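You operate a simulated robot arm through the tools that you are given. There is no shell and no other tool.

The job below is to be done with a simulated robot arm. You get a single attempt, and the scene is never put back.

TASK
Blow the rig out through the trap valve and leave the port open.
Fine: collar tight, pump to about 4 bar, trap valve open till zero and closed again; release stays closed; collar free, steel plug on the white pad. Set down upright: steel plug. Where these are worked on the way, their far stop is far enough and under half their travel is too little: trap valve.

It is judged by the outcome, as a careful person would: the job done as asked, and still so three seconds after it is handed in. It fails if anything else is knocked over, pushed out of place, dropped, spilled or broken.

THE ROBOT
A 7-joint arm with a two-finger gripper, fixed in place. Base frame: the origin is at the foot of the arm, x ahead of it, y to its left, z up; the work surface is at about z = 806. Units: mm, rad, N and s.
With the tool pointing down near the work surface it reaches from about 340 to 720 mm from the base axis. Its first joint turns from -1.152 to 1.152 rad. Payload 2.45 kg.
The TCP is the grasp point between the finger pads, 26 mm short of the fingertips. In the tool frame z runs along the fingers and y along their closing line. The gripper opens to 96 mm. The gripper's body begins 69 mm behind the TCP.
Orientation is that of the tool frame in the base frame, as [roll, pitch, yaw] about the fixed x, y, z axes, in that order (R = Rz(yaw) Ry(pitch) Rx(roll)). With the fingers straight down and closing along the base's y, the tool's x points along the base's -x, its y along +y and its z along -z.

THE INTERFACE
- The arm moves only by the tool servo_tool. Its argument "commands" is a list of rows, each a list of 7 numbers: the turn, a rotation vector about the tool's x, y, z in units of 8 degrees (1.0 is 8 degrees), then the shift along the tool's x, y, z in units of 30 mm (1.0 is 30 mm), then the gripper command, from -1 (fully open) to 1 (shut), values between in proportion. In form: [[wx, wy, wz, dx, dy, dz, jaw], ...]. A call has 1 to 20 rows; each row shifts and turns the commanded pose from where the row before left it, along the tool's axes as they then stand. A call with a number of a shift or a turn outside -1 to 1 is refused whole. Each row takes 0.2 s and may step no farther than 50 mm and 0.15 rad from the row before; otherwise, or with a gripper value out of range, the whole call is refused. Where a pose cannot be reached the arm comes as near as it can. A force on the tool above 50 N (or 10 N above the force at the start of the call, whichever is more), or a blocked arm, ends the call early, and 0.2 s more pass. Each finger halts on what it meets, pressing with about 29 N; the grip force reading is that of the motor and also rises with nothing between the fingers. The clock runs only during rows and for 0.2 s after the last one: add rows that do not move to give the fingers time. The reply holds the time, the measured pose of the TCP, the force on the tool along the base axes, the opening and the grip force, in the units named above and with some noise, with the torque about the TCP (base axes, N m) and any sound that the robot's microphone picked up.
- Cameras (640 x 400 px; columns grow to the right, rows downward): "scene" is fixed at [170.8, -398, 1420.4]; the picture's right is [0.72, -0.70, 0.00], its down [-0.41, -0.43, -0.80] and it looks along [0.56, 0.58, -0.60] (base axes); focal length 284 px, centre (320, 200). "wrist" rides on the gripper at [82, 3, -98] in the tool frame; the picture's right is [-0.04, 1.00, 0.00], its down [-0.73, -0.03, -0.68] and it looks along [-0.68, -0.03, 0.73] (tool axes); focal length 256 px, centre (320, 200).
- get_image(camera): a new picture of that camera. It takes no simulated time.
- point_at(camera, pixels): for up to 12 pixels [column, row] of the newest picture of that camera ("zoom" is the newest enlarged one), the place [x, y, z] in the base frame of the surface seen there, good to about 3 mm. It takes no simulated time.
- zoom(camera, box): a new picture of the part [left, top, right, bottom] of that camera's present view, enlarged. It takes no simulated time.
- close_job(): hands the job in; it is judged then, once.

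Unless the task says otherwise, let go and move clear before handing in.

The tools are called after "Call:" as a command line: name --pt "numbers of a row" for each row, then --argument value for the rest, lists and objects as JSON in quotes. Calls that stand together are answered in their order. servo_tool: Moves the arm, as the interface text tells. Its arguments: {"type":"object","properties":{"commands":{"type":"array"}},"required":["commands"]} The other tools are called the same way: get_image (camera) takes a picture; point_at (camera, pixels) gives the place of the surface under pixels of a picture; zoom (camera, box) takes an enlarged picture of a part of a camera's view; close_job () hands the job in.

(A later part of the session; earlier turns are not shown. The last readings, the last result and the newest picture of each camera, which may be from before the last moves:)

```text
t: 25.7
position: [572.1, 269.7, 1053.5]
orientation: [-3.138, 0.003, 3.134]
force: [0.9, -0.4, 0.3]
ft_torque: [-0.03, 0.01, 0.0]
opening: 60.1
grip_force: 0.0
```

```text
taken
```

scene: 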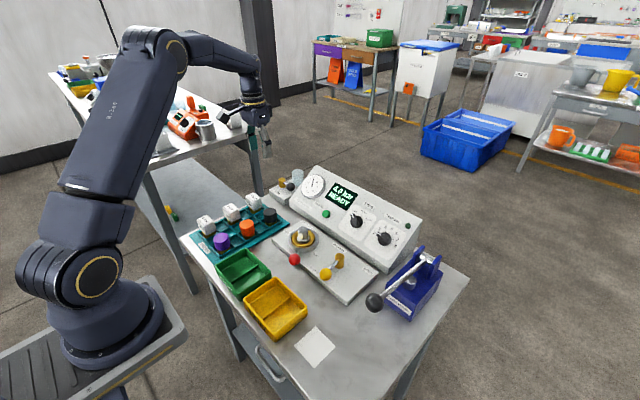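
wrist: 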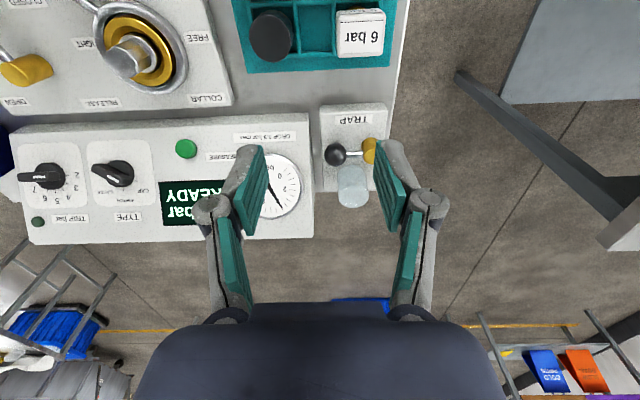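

Now the trap block is well seen: knob at wrist (335,154), hub partly behind a finger at (369,150), bottle at (352,185). I'll enlarge and measure it from here.

Call:
zoom --camera "wrist" --box '[290, 90, 420, 220]'

Call:
point_at --camera "wrist" --pixels '[[335, 154], [368, 148], [355, 153], [352, 174], [352, 200], [323, 110], [383, 108], [322, 188], [312, 117], [314, 230], [335, 143], [325, 154]]'

Call:
zoom --camera "scene" --box '[250, 160, 350, 230]'

```text
3.08 times, centred on (355, 155) of wrist
```

zoom: 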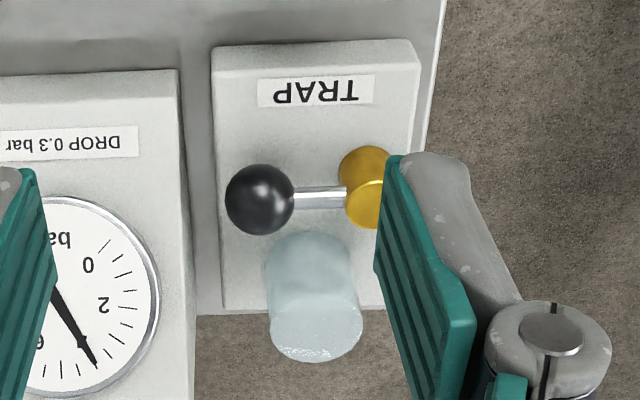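

```text
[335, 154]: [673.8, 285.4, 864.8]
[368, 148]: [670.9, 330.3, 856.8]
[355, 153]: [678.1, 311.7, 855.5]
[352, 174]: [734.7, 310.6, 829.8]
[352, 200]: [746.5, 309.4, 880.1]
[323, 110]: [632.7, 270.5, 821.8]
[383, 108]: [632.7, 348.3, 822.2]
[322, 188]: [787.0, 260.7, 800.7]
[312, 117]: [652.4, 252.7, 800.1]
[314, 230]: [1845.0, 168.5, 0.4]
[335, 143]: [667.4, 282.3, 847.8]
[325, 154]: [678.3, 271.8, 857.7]
```

```text
5.71 times, centred on (300, 195) of scene
```

zoom: 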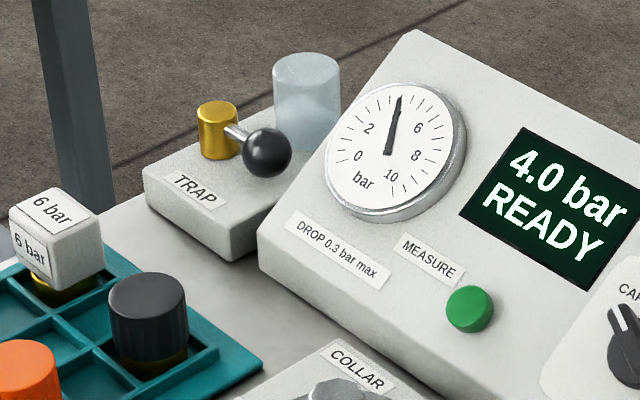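

The trap lever lies along −y: knob centre about (681,286,852), hub at about (681,332), with the bottle at about (738,310), so the lever can only swing toward −x (robot side). Since that knob is at the edge of reach, I'll turn the tool 90° so the jaws close along x and tilt the fingers 24° outward.

Call:
servo_tool --pt "0 0 1 0 0 0 0" --pt "0 0 1 0 0 0 0" --pt "0 0 1 0 0 0 0" --pt "0 0 1 0 0 0 0" --pt "0 0 1 0 0 0 0" --pt "0 0 1 0 0 0 0" --pt "0 0 1 0 0 0 0" --pt "0 0 1 0 0 0 0" --pt "0 0 1 0 0 0 0" --pt "0 0 1 0 0 0 0" --pt "0 0 1 0 0 0 0" --pt "0 0 0.25 0 0 0 0" --pt "-1 0 0 0 0 0 0" --pt "-1 0 0 0 0 0 0" --pt "-1 0 0 0 0 0 0" --pt "0 0 0 0 0 0 0"

Call:
get_image --camera "wrist"

Call:
zoom --camera "scene" --box '[200, 60, 360, 220]'

```text
t: 29.1
position: [570.6, 270.2, 1054.1]
orientation: [2.718, 0.004, 1.563]
force: [0.0, 0.6, -0.2]
ft_torque: [-0.02, 0.0, 0.02]
opening: 47.7
grip_force: 0.0
```

```text
taken
```

wrist: 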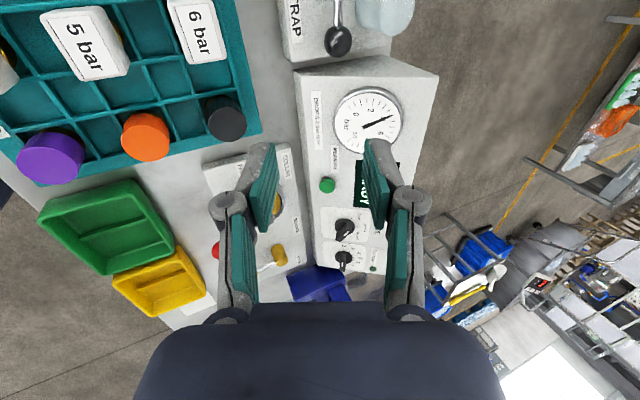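

```text
2.50 times, centred on (280, 140) of scene
```

zoom: 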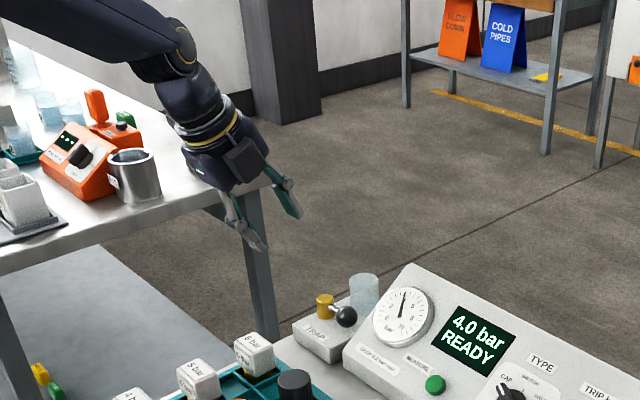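

The tool is turned 90° and tilted 24° (roll 2.718) as intended. A 24° tilt would bring the inner fingertip too near the block, so I'll reduce it to 14° and move to a stand-off 80 mm back from the knob along the tool axis.

Call:
servo_tool --pt "1 0 0 0 0 0 0.17" --pt "0.25 0 0 0 0 0 0.17" --pt "0 0 0 0.065 0.387 0.859 0.17" --pt "0 0 0 0.065 0.387 0.859 0.17" --pt "0 0 0 0.065 0.387 0.859 0.17" --pt "0 0 0 0.065 0.387 0.859 0.17" --pt "0 0 0 0.065 0.387 0.859 0.17" --pt "0 0 0 0 0 0 0.17"

Call:
get_image --camera "wrist"

Call:
zoom --camera "scene" --box '[230, 100, 350, 220]'

```text
t: 30.9
position: [661.3, 279.1, 943.8]
orientation: [2.896, 0.004, 1.564]
force: [0.4, -0.3, 0.1]
ft_torque: [-0.01, 0.02, 0.01]
opening: 39.8
grip_force: 0.1
```

```text
taken
```

wrist: 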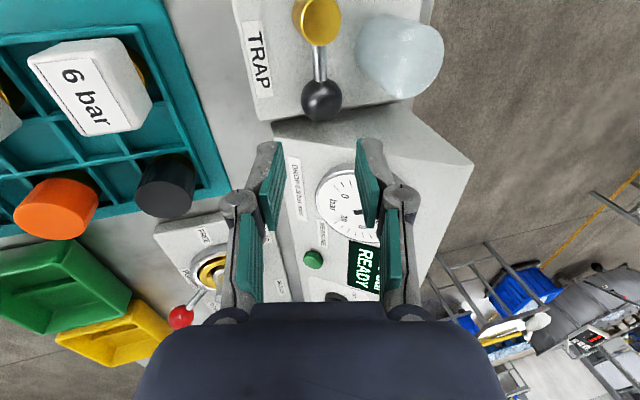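

```text
3.33 times, centred on (290, 160) of scene
```

zoom: 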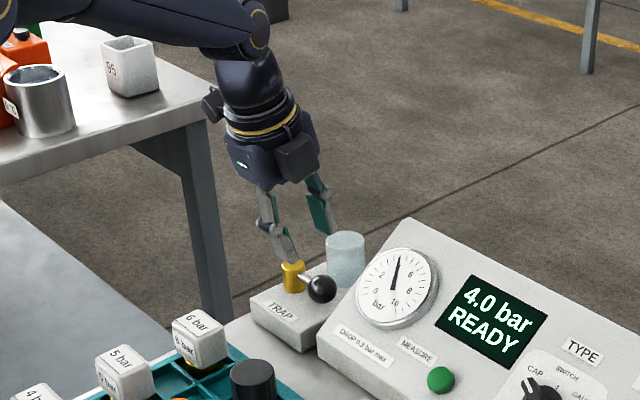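

The arm reached the stand-off (661,279,944). Knob is at wrist (321,101); I'll check its measured position and the block surface from this closer view.

Call:
point_at --camera "wrist" --pixels '[[321, 101], [321, 85], [305, 101], [337, 101], [319, 65], [317, 18], [285, 90], [350, 90], [388, 85], [400, 60], [345, 110], [275, 125]]'

Call:
zoom --camera "wrist" --box '[220, 0, 480, 160]'

```text
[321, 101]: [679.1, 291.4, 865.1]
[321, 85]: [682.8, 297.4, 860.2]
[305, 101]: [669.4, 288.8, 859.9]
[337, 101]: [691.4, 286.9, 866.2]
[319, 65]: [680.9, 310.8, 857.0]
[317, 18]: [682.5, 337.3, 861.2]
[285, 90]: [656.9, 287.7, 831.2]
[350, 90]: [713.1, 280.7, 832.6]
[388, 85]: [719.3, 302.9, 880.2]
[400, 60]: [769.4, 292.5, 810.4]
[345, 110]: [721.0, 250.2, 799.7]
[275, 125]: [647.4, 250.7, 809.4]
```

```text
2.46 times, centred on (350, 80) of wrist
```

zoom: 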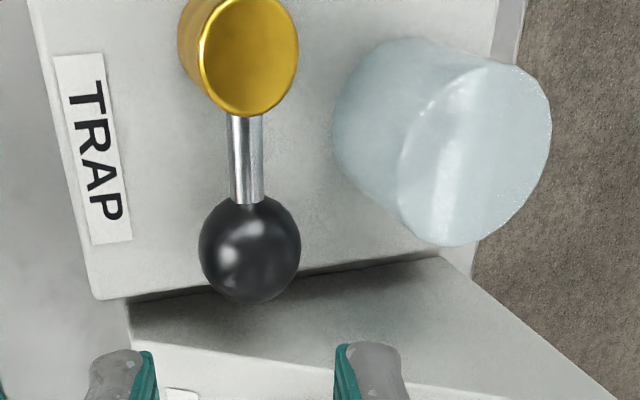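

Block top is at z≈831 and the knob centre about (682,286,852); the knob (zoom x≈250) lines up midway between the fingers (150 and 345). I'll advance 77 mm along the tool axis so the fingers straddle the knob with the tips ~6 mm above the block.

Call:
servo_tool --pt "0 0 0 0.03 -0.05 0.7 0.17" --pt "0 0 0 0 0 0.7 0.17" --pt "0 0 0 0 0 0.6 0.17" --pt "0 0 0 0 0 0.3 0.17" --pt "0 0 0 0 0 0.25 0.17" --pt "0 0 0 0 0 0 0.17"

Call:
get_image --camera "wrist"

Call:
zoom --camera "scene" --box '[250, 140, 340, 210]'

```text
t: 32.3
position: [677.8, 279.9, 868.3]
orientation: [2.894, 0.004, 1.564]
force: [-0.5, -0.3, -0.2]
ft_torque: [0.02, 0.0, 0.04]
opening: 39.9
grip_force: 0.0
```

```text
taken
```

wrist: 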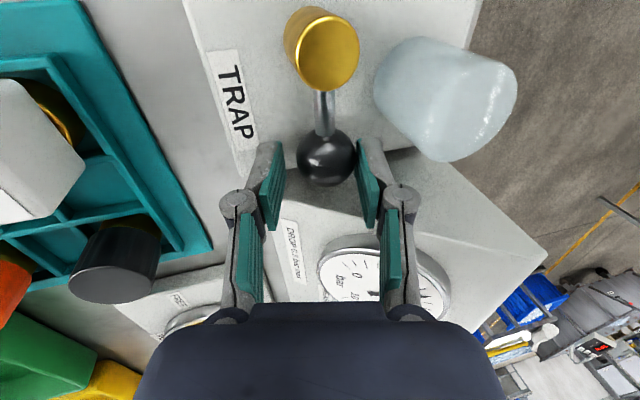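

```text
5.71 times, centred on (295, 175) of scene
```

zoom: 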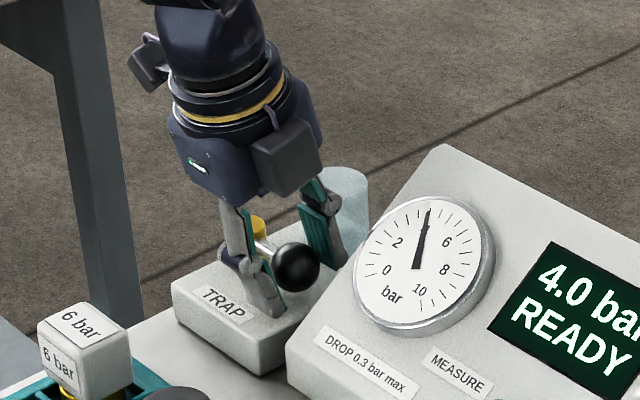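

The knob is now between the fingers (wrist (327,157)), no contact force. I'll pull gently toward −x to see whether the lever turns and what the pressure does.

Call:
servo_tool --pt "0 0 0 0 -0.2 -0.05 0.17" --pt "0 0 0 0.03 -0.2 -0.05 0.17" --pt "0 0 0 0.05 -0.2 -0.05 0.17" --pt "0 0 0 0 0 0 0.17"

Call:
get_image --camera "wrist"

Call:
zoom --camera "scene" --box '[250, 140, 340, 210]'

```text
t: 33.3
position: [659.3, 282.3, 867.4]
orientation: [2.895, 0.004, 1.564]
force: [0.9, 0.6, 1.0]
ft_torque: [-0.01, 0.0, -0.02]
opening: 40.3
grip_force: 0.3
```

```text
taken
```

wrist: 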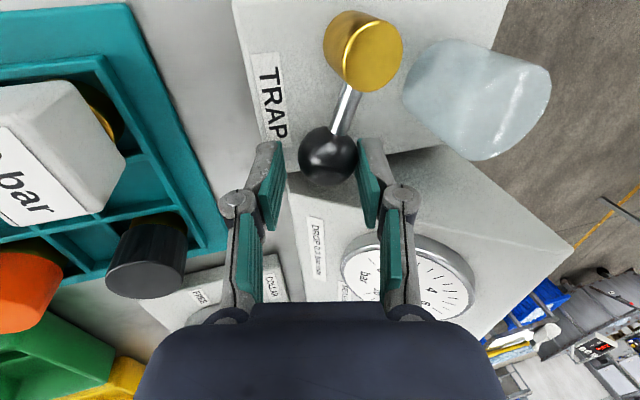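

```text
5.71 times, centred on (295, 175) of scene
```

zoom: 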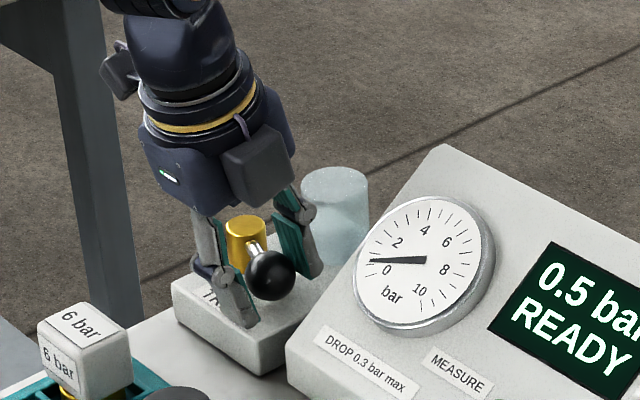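

The lever turned about 17° and the pressure already fell to 0.5 bar. I'll keep following the arc toward the far stop.

Call:
servo_tool --pt "0 0 0 0.04 -0.21 -0.053 0.17" --pt "0 0 0 0.1 -0.19 -0.048 0.17" --pt "0 0 0 0.117 -0.175 -0.044 0.17" --pt "0 0 0 0.15 -0.155 -0.039 0.17" --pt "0 0 0 0.15 -0.116 -0.029 0.17" --pt "0 0 0 0 0 0 0.17"

Call:
get_image --camera "wrist"

Call:
zoom --camera "scene" --box '[250, 140, 340, 210]'

```text
t: 34.7
position: [631.7, 298.4, 868.6]
orientation: [2.893, 0.003, 1.564]
force: [2.5, -1.2, 0.1]
ft_torque: [-0.02, -0.03, -0.04]
opening: 41.5
grip_force: 1.2
```

```text
taken
```

wrist: 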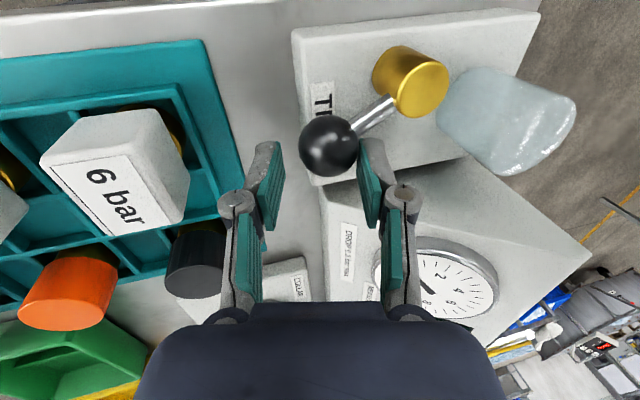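

```text
5.71 times, centred on (295, 175) of scene
```

zoom: 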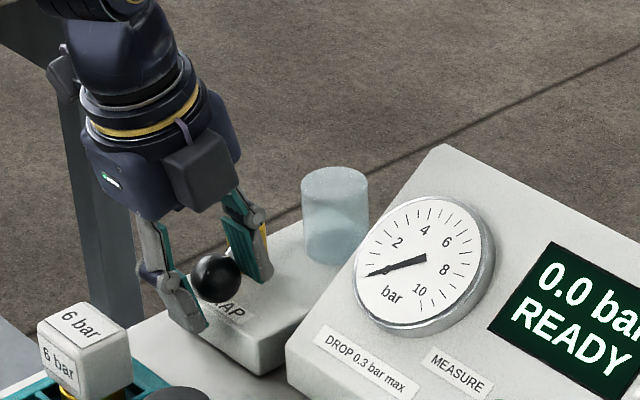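

Pressure is now 0.0 and the lever is roughly 55° round. To be sure it goes to its far stop, I'll back the fingers off, close them, come down on the −y side of the knob, and push it on in +y.

Call:
servo_tool --pt "0 0 0 0 0 -0.8 0.17" --pt "0 0 0 0 0 -0.8 0.17" --pt "0 0 0 0 0 -0.733 0.17" --pt "0 0 0 -0.507 0.14 0.08 1" --pt "0 0 0 -0.507 0.14 0.08 1" --pt "0 0 0 0 0 0 1" --pt "0 0 0 0 0 0 1"

Call:
get_image --camera "wrist"

Call:
zoom --camera "scene" --box '[250, 140, 340, 210]'

```text
t: 36.3
position: [623.8, 267.9, 933.1]
orientation: [2.896, 0.003, 1.563]
force: [-0.2, -0.2, -0.4]
ft_torque: [-0.01, -0.01, -0.04]
opening: 0.1
grip_force: 29.1
```

```text
taken
```

wrist: 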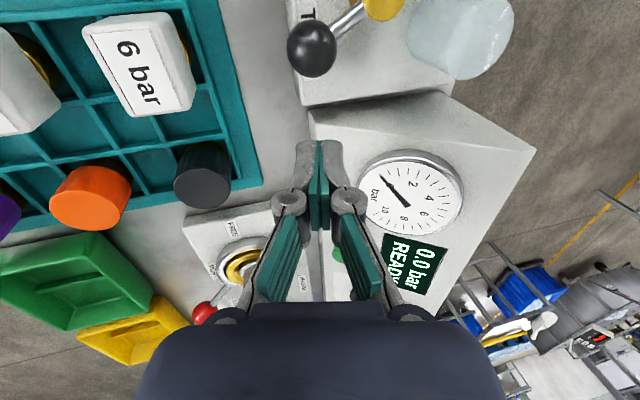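

```text
5.71 times, centred on (295, 175) of scene
```

zoom: 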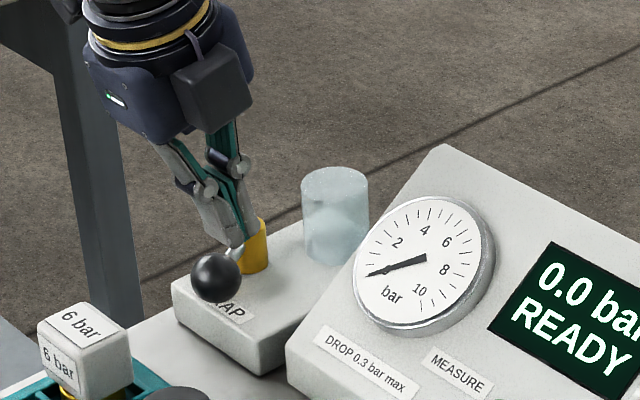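

The knob is now at about (640,311,852), roughly 60° open, pressure 0.0. I'll lower the closed fingers on its −y side and push +y.

Call:
servo_tool --pt "0 0 0 0 0 0.8 1" --pt "0 0 0 0 0 0.8 1" --pt "0 0 0 0 0 0.7 1" --pt "0 0 0 0.3 0 0 1" --pt "0 0 0 0.3 0 0 1" --pt "0 0 0 0.2 -0.05 0 1" --pt "0 0 0 0.2 -0.05 0 1" --pt "0 0 0 0 0 0 1"

Call:
get_image --camera "wrist"

Call:
zoom --camera "scene" --box '[250, 140, 340, 210]'

```text
t: 37.9
position: [642.2, 282.0, 864.5]
orientation: [2.898, 0.026, 1.55]
force: [0.3, -5.9, 0.2]
ft_torque: [-0.06, -0.1, 0.02]
opening: 0.0
grip_force: 29.6
stopped in row 7: the force on the tool passed its limit at 55 N (the readings are from after the stop); the commanded pose is now the measured one
```

```text
taken
```

wrist: 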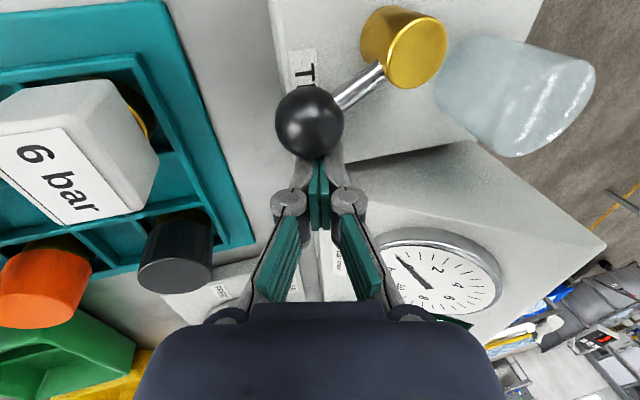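

```text
5.71 times, centred on (295, 175) of scene
```

zoom: 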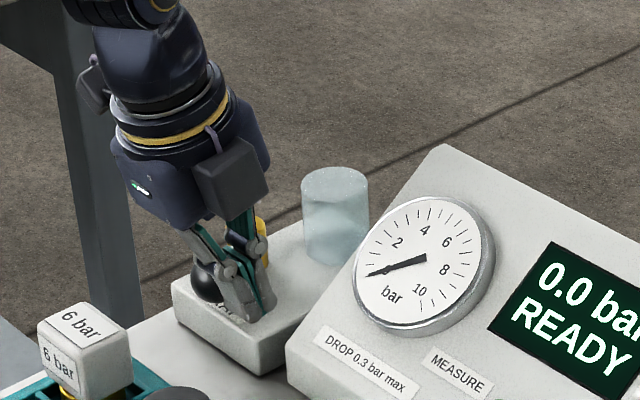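

The push was blocked at once (55 N) with the knob still near (640,311), so the lever was already at its far stop, about 60° from closed, with pressure 0.0. I'll back off, raise, straighten, and turn the jaws 30° so they can grip the knob across the whole closing arc.

Call:
servo_tool --pt "0 0 0 -0.35 0 0 1" --pt "0 0 0 0 0 -0.9 1" --pt "0 0 0 0 0 -0.9 1" --pt "0 0 0 0 0 -0.6 1" --pt "0 0.217 -0.1 0 0 0 0.17" --pt "0 0 1 0 0 0 0.17" --pt "0 0 1 0 0 0 0.17" --pt "0 0 1 0 0 0 0.17" --pt "0 0 0.75 0 0 0 0.17" --pt "0 0 0 0 0 0 0.17"

Call:
get_image --camera "wrist"

Call:
zoom --camera "scene" --box '[240, 120, 360, 220]'

```text
t: 40.1
position: [623.7, 275.5, 934.7]
orientation: [2.929, -0.123, 1.06]
force: [-0.3, 0.3, 0.0]
ft_torque: [0.01, -0.03, -0.03]
opening: 39.9
grip_force: 0.1
```

```text
taken
```

wrist: 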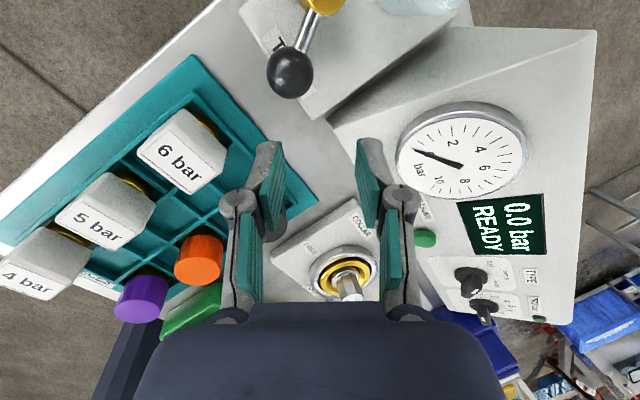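

```text
4.00 times, centred on (300, 170) of scene
```

zoom: 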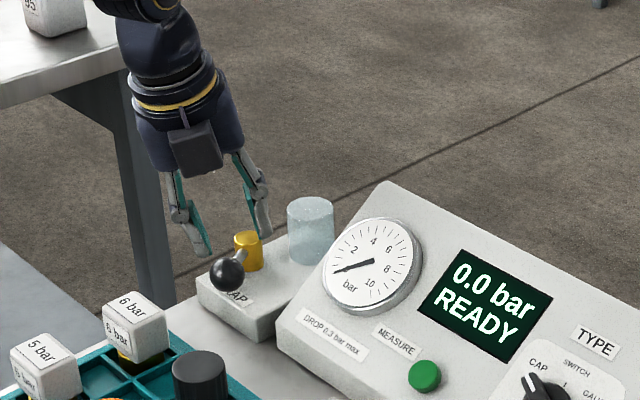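

The tool turned as expected (yaw 1.06). The knob is at wrist (290,73); I'll measure it from here before gripping.

Call:
point_at --camera "wrist" --pixels '[[290, 73], [290, 60], [278, 73], [302, 73], [310, 35], [320, 4], [300, 110], [265, 50]]'

```text
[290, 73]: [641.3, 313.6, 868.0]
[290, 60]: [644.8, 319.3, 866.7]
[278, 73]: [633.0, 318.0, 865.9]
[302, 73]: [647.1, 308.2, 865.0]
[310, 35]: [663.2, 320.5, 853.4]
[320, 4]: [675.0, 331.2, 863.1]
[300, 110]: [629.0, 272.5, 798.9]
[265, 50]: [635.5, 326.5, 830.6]
```

The knob centre is about (641,311,853). I'll shift above it, descend along the tool axis with jaws at 40 mm, then check before gripping.

Call:
servo_tool --pt "0 0 0 0.487 -0.34 0.025 0.17" --pt "0 0 0 0.487 -0.34 0.025 0.17" --pt "0 0 0 0 0 0.6 0.17" --pt "0 0 0 0 0 0.6 0.17" --pt "0 0 0 0 0 0.5 0.17" --pt "0 0 0 0 0 0.467 0.17" --pt "0 0 0 0 0 0 0.17"

Call:
get_image --camera "wrist"

Call:
zoom --camera "scene" --box '[250, 140, 340, 210]'

```text
t: 41.7
position: [637.2, 311.4, 869.4]
orientation: [2.932, -0.125, 1.063]
force: [0.1, -0.2, -0.8]
ft_torque: [0.0, 0.0, 0.0]
opening: 39.5
grip_force: 0.0
```

```text
taken
```

wrist: 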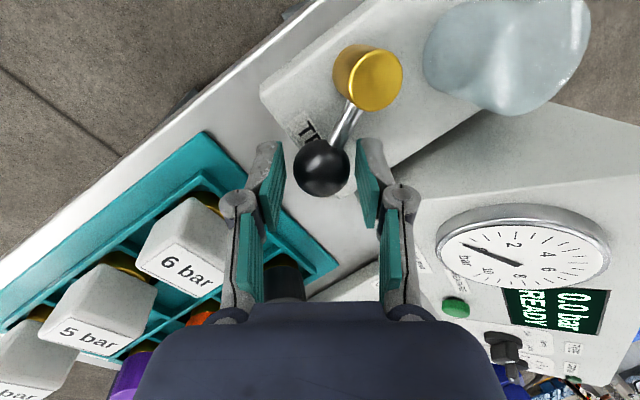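

```text
5.71 times, centred on (295, 175) of scene
```

zoom: 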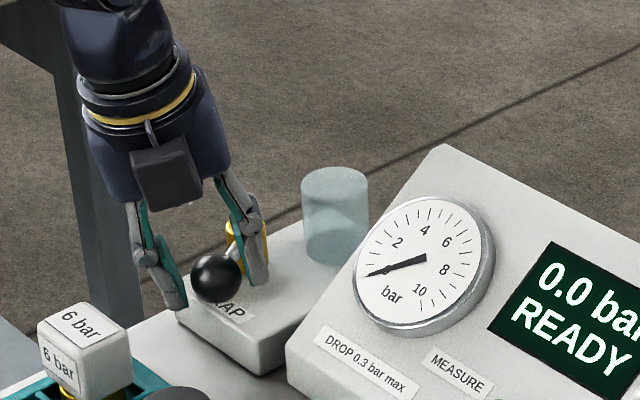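

The knob is centred between the fingers at wrist (321,168). I'll grip it and swing it back along its arc toward closed, stopping about 10° short to check.

Call:
servo_tool --pt "0 0 0 0 0 0 0.5" --pt "0 0 0 0 0 0 0.5" --pt "0 0 0 -0.122 0.252 0.039 0.5" --pt "0 0 0 -0.076 0.266 0.048 0.5" --pt "0 0 0 -0.028 0.275 0.056 0.5" --pt "0 0 0 0.02 0.274 0.062 0.5" --pt "0 0 0 0.069 0.266 0.066 0.5" --pt "0 0 0 0 0 0 0.5"

Call:
get_image --camera "wrist"

Call:
zoom --camera "scene" --box '[250, 140, 340, 210]'

```text
t: 43.5
position: [669.2, 287.5, 870.8]
orientation: [2.931, -0.123, 1.064]
force: [-11.2, 1.7, 1.0]
ft_torque: [0.32, 0.12, 0.61]
opening: 30.4
grip_force: 45.1
```

```text
taken
```

wrist: 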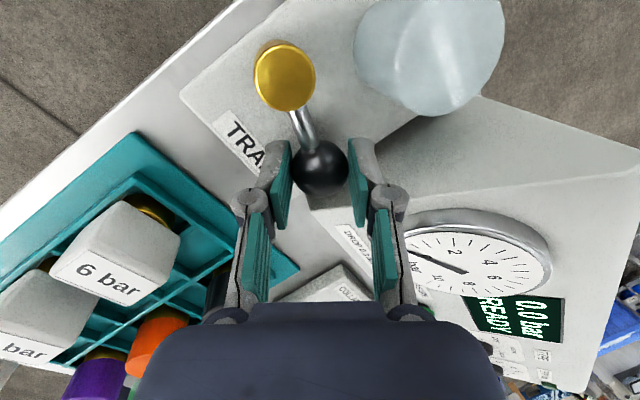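

```text
5.71 times, centred on (295, 175) of scene
```

zoom: 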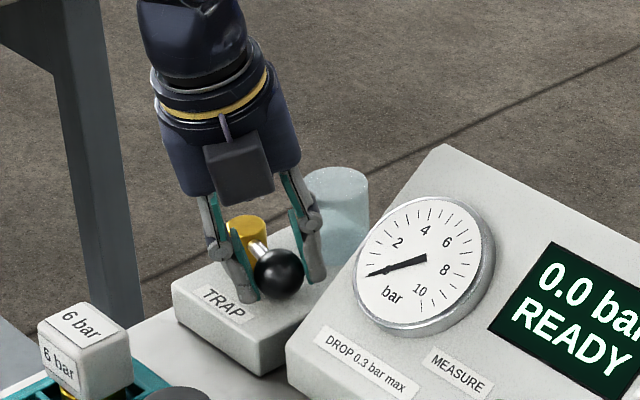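

The lever is about 10° from closed with 11 N against the pull. I'll continue the last part in small steps to the closed stop.

Call:
servo_tool --pt "0 0 0 0.058 0.124 0.034 0.5" --pt "0 0 0 0.058 0.124 0.034 0.5" --pt "0 0 0 0.03 0.06 0.017 0.5" --pt "0 0 0 0 0 0 0.5"

Call:
get_image --camera "wrist"

Call:
zoom --camera "scene" --box '[250, 140, 340, 210]'

```text
t: 44.5
position: [679.4, 287.2, 867.8]
orientation: [2.933, -0.122, 1.063]
force: [-12.6, 3.2, -2.6]
ft_torque: [0.37, 0.08, 0.57]
opening: 30.7
grip_force: 44.8
```

```text
taken
```

wrist: 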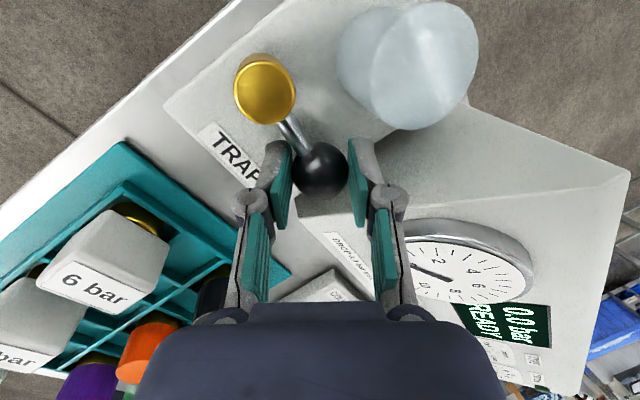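

```text
5.71 times, centred on (295, 175) of scene
```

zoom: 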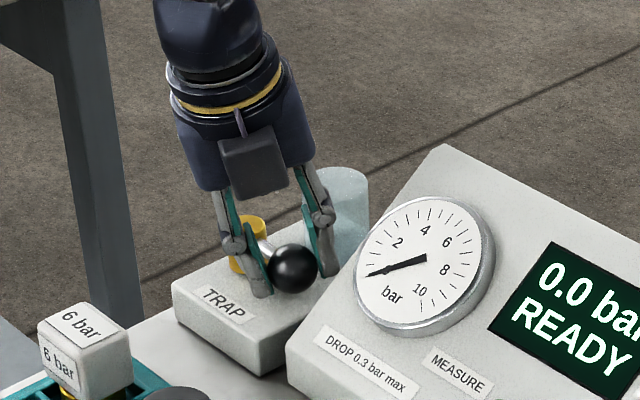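

The lever is within a few degrees of its starting direction (knob at zoom (293,268) versus (297,268) originally). I'll push a few more mm in +x to seat it at the closed stop.

Call:
servo_tool --pt "0 0 0 0.05 0.084 0.024 0.5" --pt "0 0 0 0.05 0.084 0.024 0.5" --pt "0 0 0 0 0 0 0.5"

Call:
zoom --camera "scene" --box '[250, 140, 340, 210]'

```text
t: 45.3
position: [683.4, 288.4, 867.7]
orientation: [2.937, -0.118, 1.064]
force: [-33.7, 4.3, 2.1]
ft_torque: [0.57, 0.35, 0.24]
opening: 30.6
grip_force: 45.0
```

```text
5.71 times, centred on (295, 175) of scene
```

zoom: 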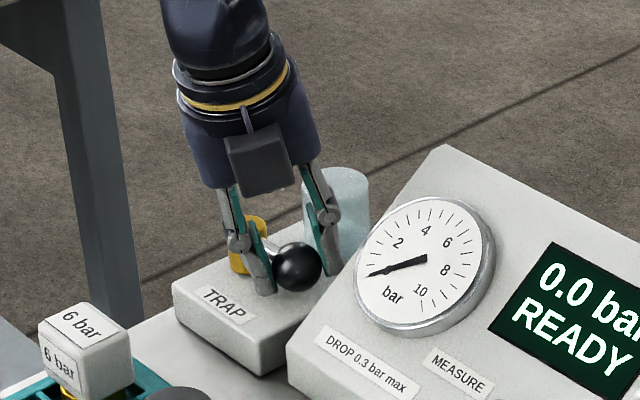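

Force rose to 34 N and the knob is back at its original picture position, so the valve is at its closed stop. I'll open the jaws while easing back, then retreat along the tool axis.

Call:
servo_tool --pt "0 0 0 -0.05 -0.084 -0.024 0.12" --pt "0 0 0 0 0 0 0.12" --pt "0 0 0 0 0 -0.6 0.12" --pt "0 0 0 0 0 -0.9 0.12" --pt "0 0 0 0 0 -1 0.12" --pt "0 0 0 0 0 -1 0.12" --pt "0 0 0 0 0 0 0.12"

Call:
get_image --camera "wrist"

Call:
zoom --camera "scene" --box '[250, 140, 340, 210]'

```text
t: 46.9
position: [657.7, 287.5, 971.8]
orientation: [2.93, -0.123, 1.064]
force: [-0.3, 0.6, -0.1]
ft_torque: [0.0, 0.02, -0.02]
opening: 42.5
grip_force: 0.0
```

```text
taken
```

wrist: 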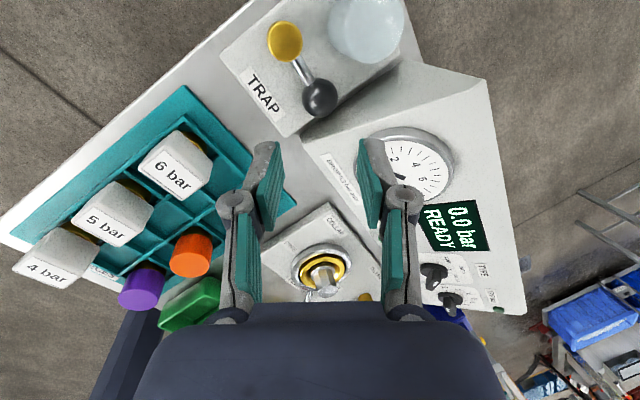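

```text
5.71 times, centred on (295, 175) of scene
```

zoom: 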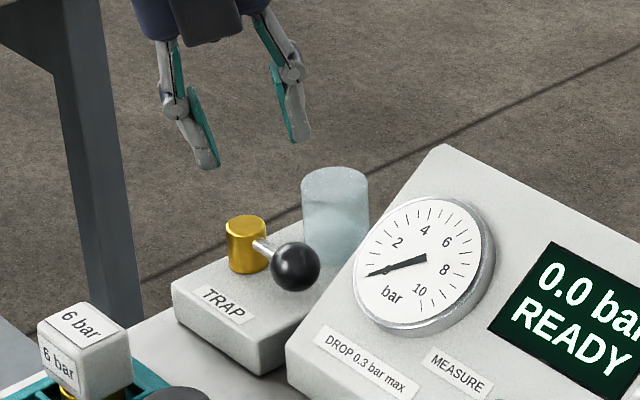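

The trap lever is back exactly at its original picture position (scene (290.8,186.7)), clear of the hand, and the display shows 0.0 bar. Now I'll bring the tool back inward and restore the straight-down orientation for the collar.

Call:
servo_tool --pt "0 0 -1 0 0 0 0.12" --pt "0 0 -1 0 0 0 0.12" --pt "0 0 -1 0 0 0 0.12" --pt "0 0 -0.75 0 0 0 0.12" --pt "0 0 0 -0.667 -0.755 -0.418 0.12" --pt "0 0 0 -0.667 -0.755 -0.418 0.12" --pt "0 0 0 -0.667 -0.755 -0.418 0.12" --pt "0 0 0 -0.667 -0.755 -0.418 0.12" --pt "0 0 0 -0.667 -0.755 -0.418 0.12" --pt "0 0 0 -0.667 -0.755 -0.418 0.12" --pt "1 0 0 0 0 0 0" --pt "0.75 0 0 0 0 0 0" --pt "0 0 0 0 0 0 0"

Call:
servo_tool --pt "0 0 -1 0 0 0 0" --pt "0 0 -1 0 0 0 0" --pt "0 0 -1 0 0 0 0" --pt "0 0 -1 0 0 0 0" --pt "0 0 -1 0 0 0 0" --pt "0 0 -1 0 0 0 0" --pt "0 0 -1 0 0 0 0" --pt "0 0 -1 0 0 0 0" --pt "0 0 -1 0 0 0 0" --pt "0 0 -1 0 0 0 0" --pt "0 0 -1 0 0 0 0" --pt "0 0 -0.25 0 0 0 0" --pt "0 0 0 0 0 0 0"

Call:
get_image --camera "wrist"

```text
t: 49.7
position: [509.2, 166.3, 1011.1]
orientation: [-3.139, -0.004, 1.575]
force: [0.4, 0.2, 0.1]
ft_torque: [0.01, -0.01, -0.02]
opening: 48.2
grip_force: 0.0
```

```text
t: 52.5
position: [510.1, 166.3, 1011.8]
orientation: [3.14, 0.0, -3.138]
force: [-0.3, -0.2, 0.0]
ft_torque: [0.0, 0.02, -0.01]
opening: 48.1
grip_force: 0.1
```

```text
taken
```

wrist: 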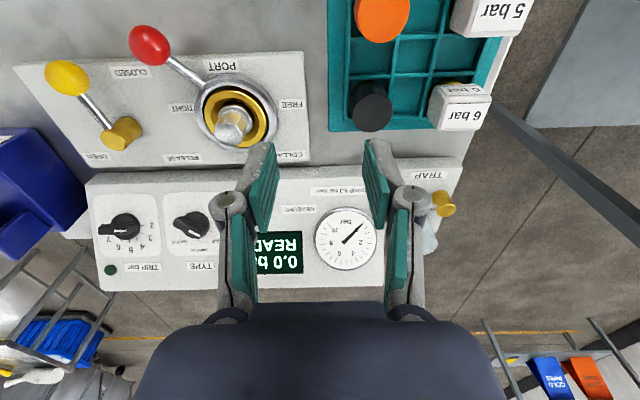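

The tool is straight down again (yaw −3.138) and the red knob remains at TIGHT. I'll move over it at about (478,15), descend around it, and look.

Call:
servo_tool --pt "0 0 0 0.178 -0.839 0.344 0" --pt "0 0 0 0.178 -0.839 0.344 0" --pt "0 0 0 0.178 -0.839 0.344 0" --pt "0 0 0 0.178 -0.839 0.344 0" --pt "0 0 0 0.178 -0.839 0.344 0" --pt "0 0 0 0.178 -0.839 0.344 0" --pt "0 0 0 0 0 0.8 0" --pt "0 0 0 0 0 0.8 0" --pt "0 0 0 0 0 0.8 0" --pt "0 0 0 0 0 0.75 0" --pt "0 0 0 0 0 0 0.22" --pt "0 0 0 0 0 0 0.22"

Call:
get_image --camera "wrist"

Call:
zoom --camera "scene" --box '[240, 190, 360, 290]'

```text
t: 55.1
position: [478.5, 15.5, 855.0]
orientation: [3.139, 0.002, -3.138]
force: [0.1, 0.5, 0.2]
ft_torque: [-0.01, 0.04, 0.02]
opening: 37.2
grip_force: 0.0
```

```text
taken
```

wrist: 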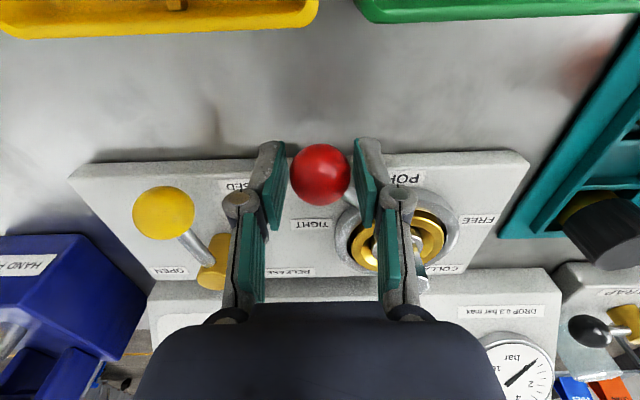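

```text
4.00 times, centred on (300, 240) of scene
```

zoom: 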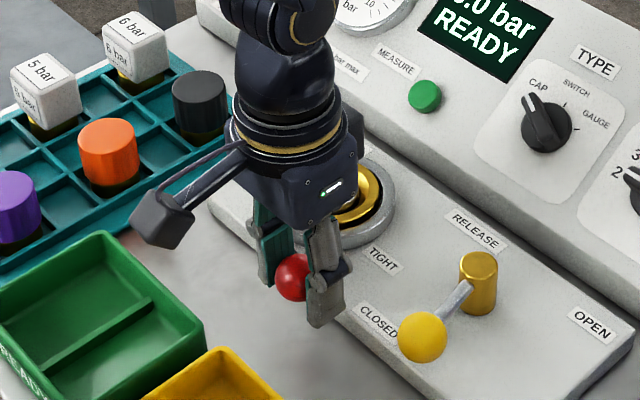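

The red knob is caged between the fingers (wrist (320,175)). I'll sweep it back along the arc toward FREE, stopping just short of its original position.

Call:
servo_tool --pt "0 0 0 0.25 0.267 0 0.22" --pt "0 0 0 0.217 0.483 0 0.22" --pt "0 0 0 0.133 0.5 0 0.22" --pt "0 0 0 0.05 0.533 0 0.22" --pt "0 0 0 -0.033 0.533 0 0.22" --pt "0 0 0 -0.133 0.5 0 0.22" --pt "0 0 0 -0.233 0.483 0 0.22" --pt "0 0 0 0 0 0 0.22"

Call:
get_image --camera "wrist"

```text
t: 56.9
position: [470.4, 114.8, 854.0]
orientation: [3.14, 0.001, -3.137]
force: [-0.6, -0.3, -0.1]
ft_torque: [0.0, 0.02, -0.04]
opening: 37.7
grip_force: 0.3
```

```text
taken
```

wrist: 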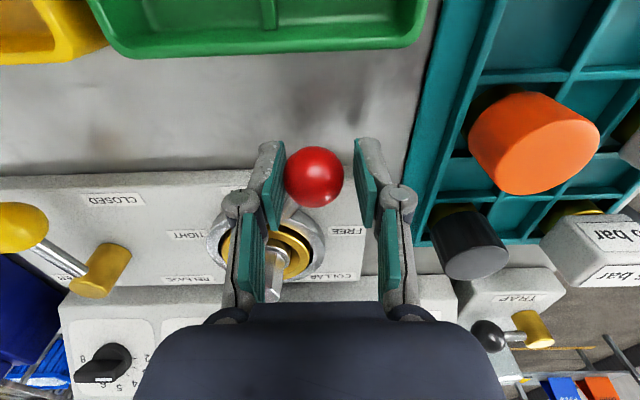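

The lever followed almost to FREE. I'll finish in small steps up to its free stop.

Call:
servo_tool --pt "0 0 0 -0.12 0.17 0 0.22" --pt "0 0 0 -0.12 0.15 0 0.22" --pt "0 0 0 -0.05 0.1 0 0.22" --pt "0 0 0 0 0.06 0 0.22" --pt "0 0 0 0 0 0 0.22"

Call:
get_image --camera "wrist"

```text
t: 58.1
position: [478.2, 127.3, 854.4]
orientation: [3.14, -0.001, -3.138]
force: [0.1, -2.1, -0.3]
ft_torque: [-0.01, -0.03, 0.04]
opening: 38.5
grip_force: 1.5
```

```text
taken
```

wrist: 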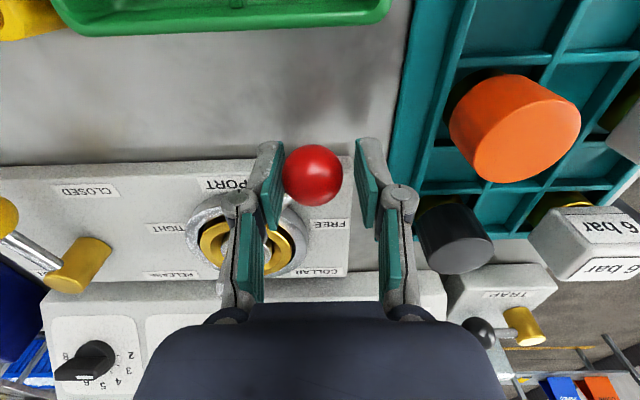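

A small reaction (−2 N) is appearing at the expected free stop. One more small step will confirm it is seated.

Call:
servo_tool --pt "0 0 0 -0.03 0.07 0 0.22" --pt "0 0 0 0 0 0 0.22"

```text
t: 58.7
position: [478.1, 129.8, 854.6]
orientation: [3.14, -0.001, -3.137]
force: [-1.7, -6.0, -2.1]
ft_torque: [0.01, -0.01, 0.0]
opening: 41.3
grip_force: 2.6
```

The finger is yielding rather than moving the knob, so the collar is at its FREE stop. I'll back off, lift, and inspect the plug.

Call:
servo_tool --pt "0 0 0 0 -0.17 0 0" --pt "0 0 0 0 0 0 0" --pt "0 0 0 0 0 -0.8 0" --pt "0 0 0 0 0 -1 0" --pt "0 0 0 0 0 -1 0" --pt "0 0 0 0 -0.5 -1 0" --pt "0 0 0 0 -0.9 -0.3 0" --pt "0 0 0 0 -0.5 0 0" --pt "0 0 0 0 0 0 0"

Call:
get_image --camera "wrist"

Call:
zoom --camera "scene" --box '[260, 210, 340, 270]'

```text
t: 60.7
position: [480.0, 67.1, 977.9]
orientation: [3.139, 0.0, -3.138]
force: [-0.3, 0.4, -0.5]
ft_torque: [-0.03, -0.02, 0.01]
opening: 48.3
grip_force: 0.1
```

```text
taken
```

wrist: 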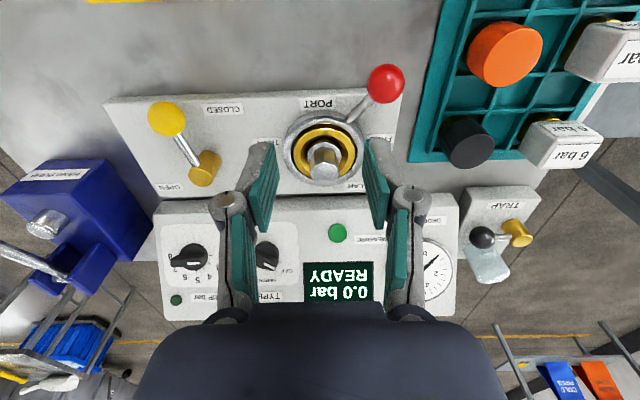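

```text
6.67 times, centred on (300, 240) of scene
```

zoom: 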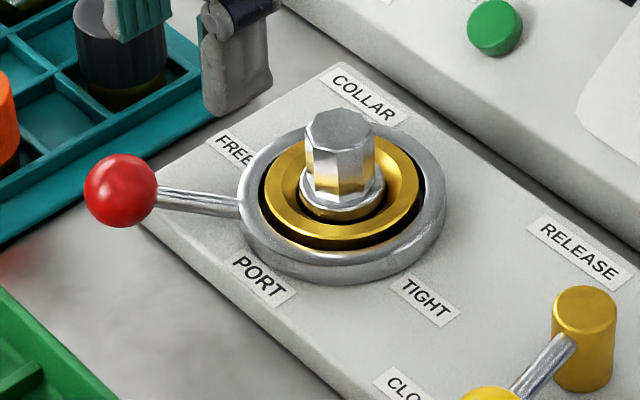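

The collar lever is back at its original FREE position (zoom (120,190), same as at the start). Now I'll enlarge the plug and measure it.

Call:
zoom --camera "wrist" --box '[270, 100, 370, 200]'

Call:
point_at --camera "zoom" --pixels '[[335, 245], [310, 245], [365, 245], [335, 275], [335, 170], [260, 200], [420, 200], [335, 130], [335, 290], [200, 200], [480, 200], [335, 195]]'

Call:
zoom --camera "scene" --box '[280, 210, 330, 260]'

```text
4.00 times, centred on (320, 150) of wrist
```

zoom: 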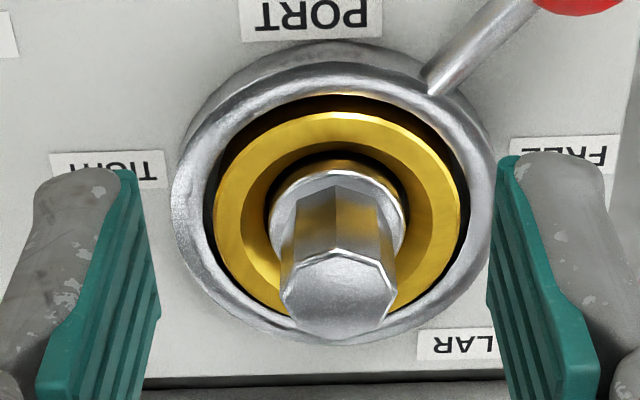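

```text
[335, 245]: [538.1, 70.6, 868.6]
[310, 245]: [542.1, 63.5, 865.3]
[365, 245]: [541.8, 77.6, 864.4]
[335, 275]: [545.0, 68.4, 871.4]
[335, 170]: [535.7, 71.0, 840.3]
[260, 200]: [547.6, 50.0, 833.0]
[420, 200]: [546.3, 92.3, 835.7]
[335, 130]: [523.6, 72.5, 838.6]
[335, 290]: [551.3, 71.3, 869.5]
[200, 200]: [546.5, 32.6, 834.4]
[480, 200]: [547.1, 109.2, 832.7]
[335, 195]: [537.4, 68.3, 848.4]
```

```text
8.00 times, centred on (305, 235) of scene
```

zoom: 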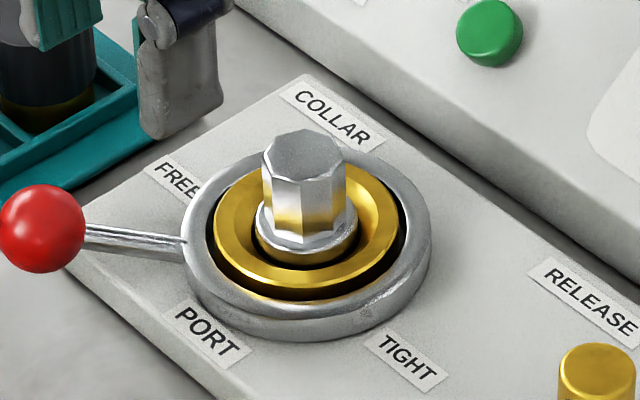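

The plug's top is a faceted head about 28 mm across, centred near (552.5,69,870), on a flange at z≈840. I'll move above it and descend partway, then check alignment.

Call:
servo_tool --pt "0 0 0 -0.806 0.022 0.422 0" --pt "0 0 0 -0.806 0.022 0.422 0" --pt "0 0 0 -0.806 0.022 0.422 0" --pt "0 0 0 0 0 0.7 0" --pt "0 0 0 0 0 0 0"

Call:
get_image --camera "wrist"

Call:
zoom --camera "scene" --box '[260, 190, 340, 270]'

```text
t: 61.9
position: [551.6, 69.9, 918.7]
orientation: [3.141, 0.0, -3.136]
force: [0.0, -0.6, -0.3]
ft_torque: [0.0, -0.04, -0.02]
opening: 48.2
grip_force: 0.1
```

```text
taken
```

wrist: 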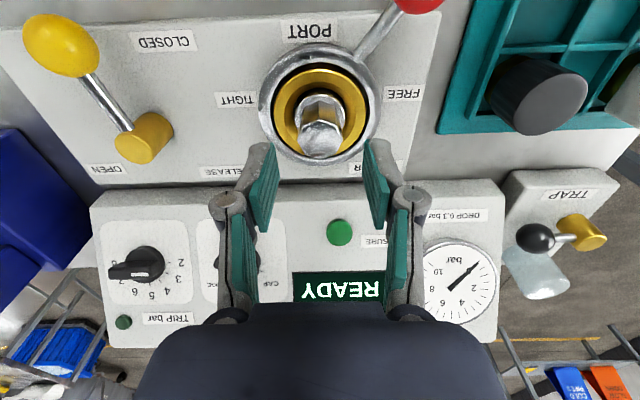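

```text
5.00 times, centred on (300, 230) of scene
```

zoom: 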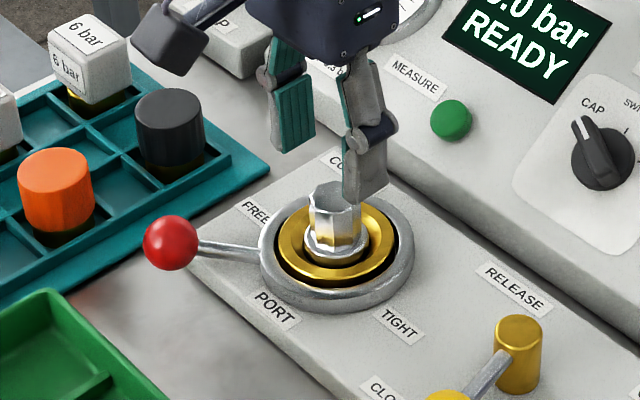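

The plug head sits slightly ahead of the TCP, centred near (554,70), aligned between the fingers. I'll descend to TCP z≈871, with the fingertips just above the flange, and grip.

Call:
servo_tool --pt "0 0 0 -0.07 0 0.6 0" --pt "0 0 0 0 0 0.6 0" --pt "0 0 0 0 0 0.39 0" --pt "0 0 0 0 0 0 0" --pt "0 0 0 0 0 0 0.6" --pt "0 0 0 0 0 0 0.6" --pt "0 0 0 0 0 0 0.6"

Call:
get_image --camera "wrist"

Call:
zoom --camera "scene" --box '[260, 190, 340, 270]'

```text
t: 63.5
position: [553.6, 71.0, 870.3]
orientation: [3.14, 0.001, -3.137]
force: [-0.1, -0.7, -0.5]
ft_torque: [-0.02, -0.04, -0.01]
opening: 28.8
grip_force: 29.2
```

```text
taken
```

wrist: 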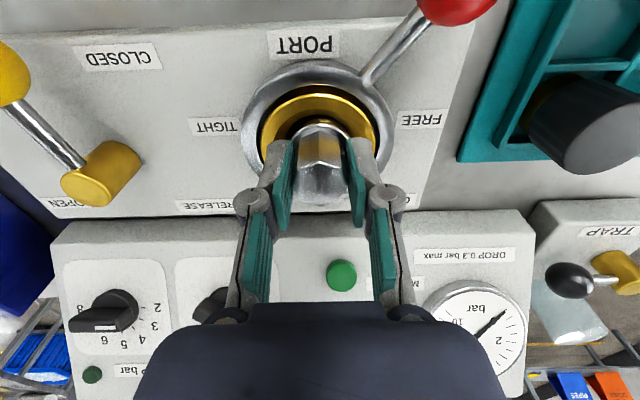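

```text
5.00 times, centred on (300, 230) of scene
```

zoom: 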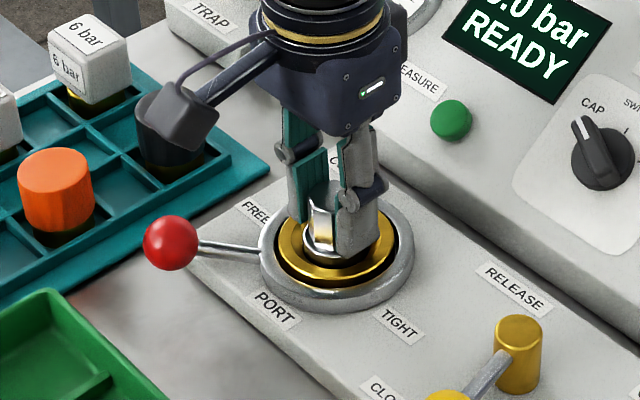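

The plug head is gripped (opening 28.8 mm). I'll lift straight up slowly and watch the force.

Call:
servo_tool --pt "0 0 0 0 0 0 0.8" --pt "0 0 0 0 0 -0.2 0.8" --pt "0 0 0 0 0 -0.3 0.8" --pt "0 0 0 0 0 -0.4 0.8" --pt "0 0 0 0 0 -0.6 0.8" --pt "0 0 0 0 0 -0.8 0.8" --pt "0 0 0 0 0 -0.8 0.8" --pt "0 0 0 0 0 0 0.8"

Call:
get_image --camera "wrist"

Call:
zoom --camera "scene" --box '[250, 150, 350, 270]'

```text
t: 65.3
position: [554.1, 70.3, 962.9]
orientation: [3.141, -0.002, -3.138]
force: [0.1, 0.3, -1.5]
ft_torque: [0.0, -0.01, 0.02]
opening: 29.1
grip_force: 28.5
```

```text
taken
```

wrist: 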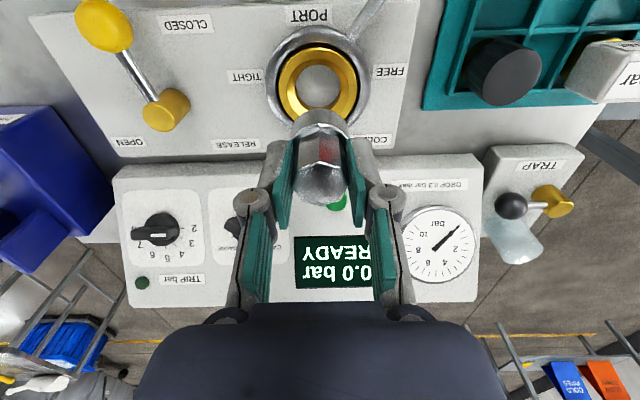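

```text
3.33 times, centred on (300, 210) of scene
```

zoom: 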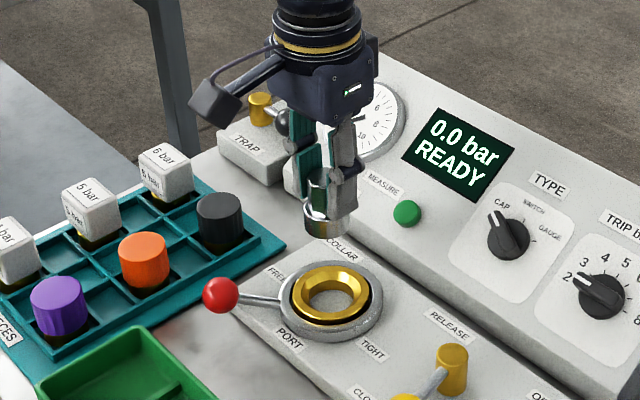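

The plug has come out cleanly and the port is open. I'll look closely at the plug in the gripper to judge its length below the fingers.

Call:
zoom --camera "scene" --box '[275, 175, 325, 225]'

Call:
point_at --camera "zoom" --pixels '[[340, 290], [340, 260], [340, 235], [320, 225], [345, 305]]'

```text
8.00 times, centred on (300, 200) of scene
```

zoom: 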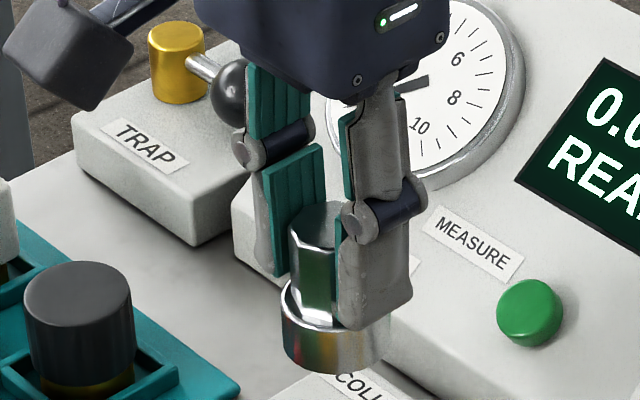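

```text
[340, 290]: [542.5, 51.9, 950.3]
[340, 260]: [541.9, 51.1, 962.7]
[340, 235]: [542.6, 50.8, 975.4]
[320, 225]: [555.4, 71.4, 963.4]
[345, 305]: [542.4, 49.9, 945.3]
```

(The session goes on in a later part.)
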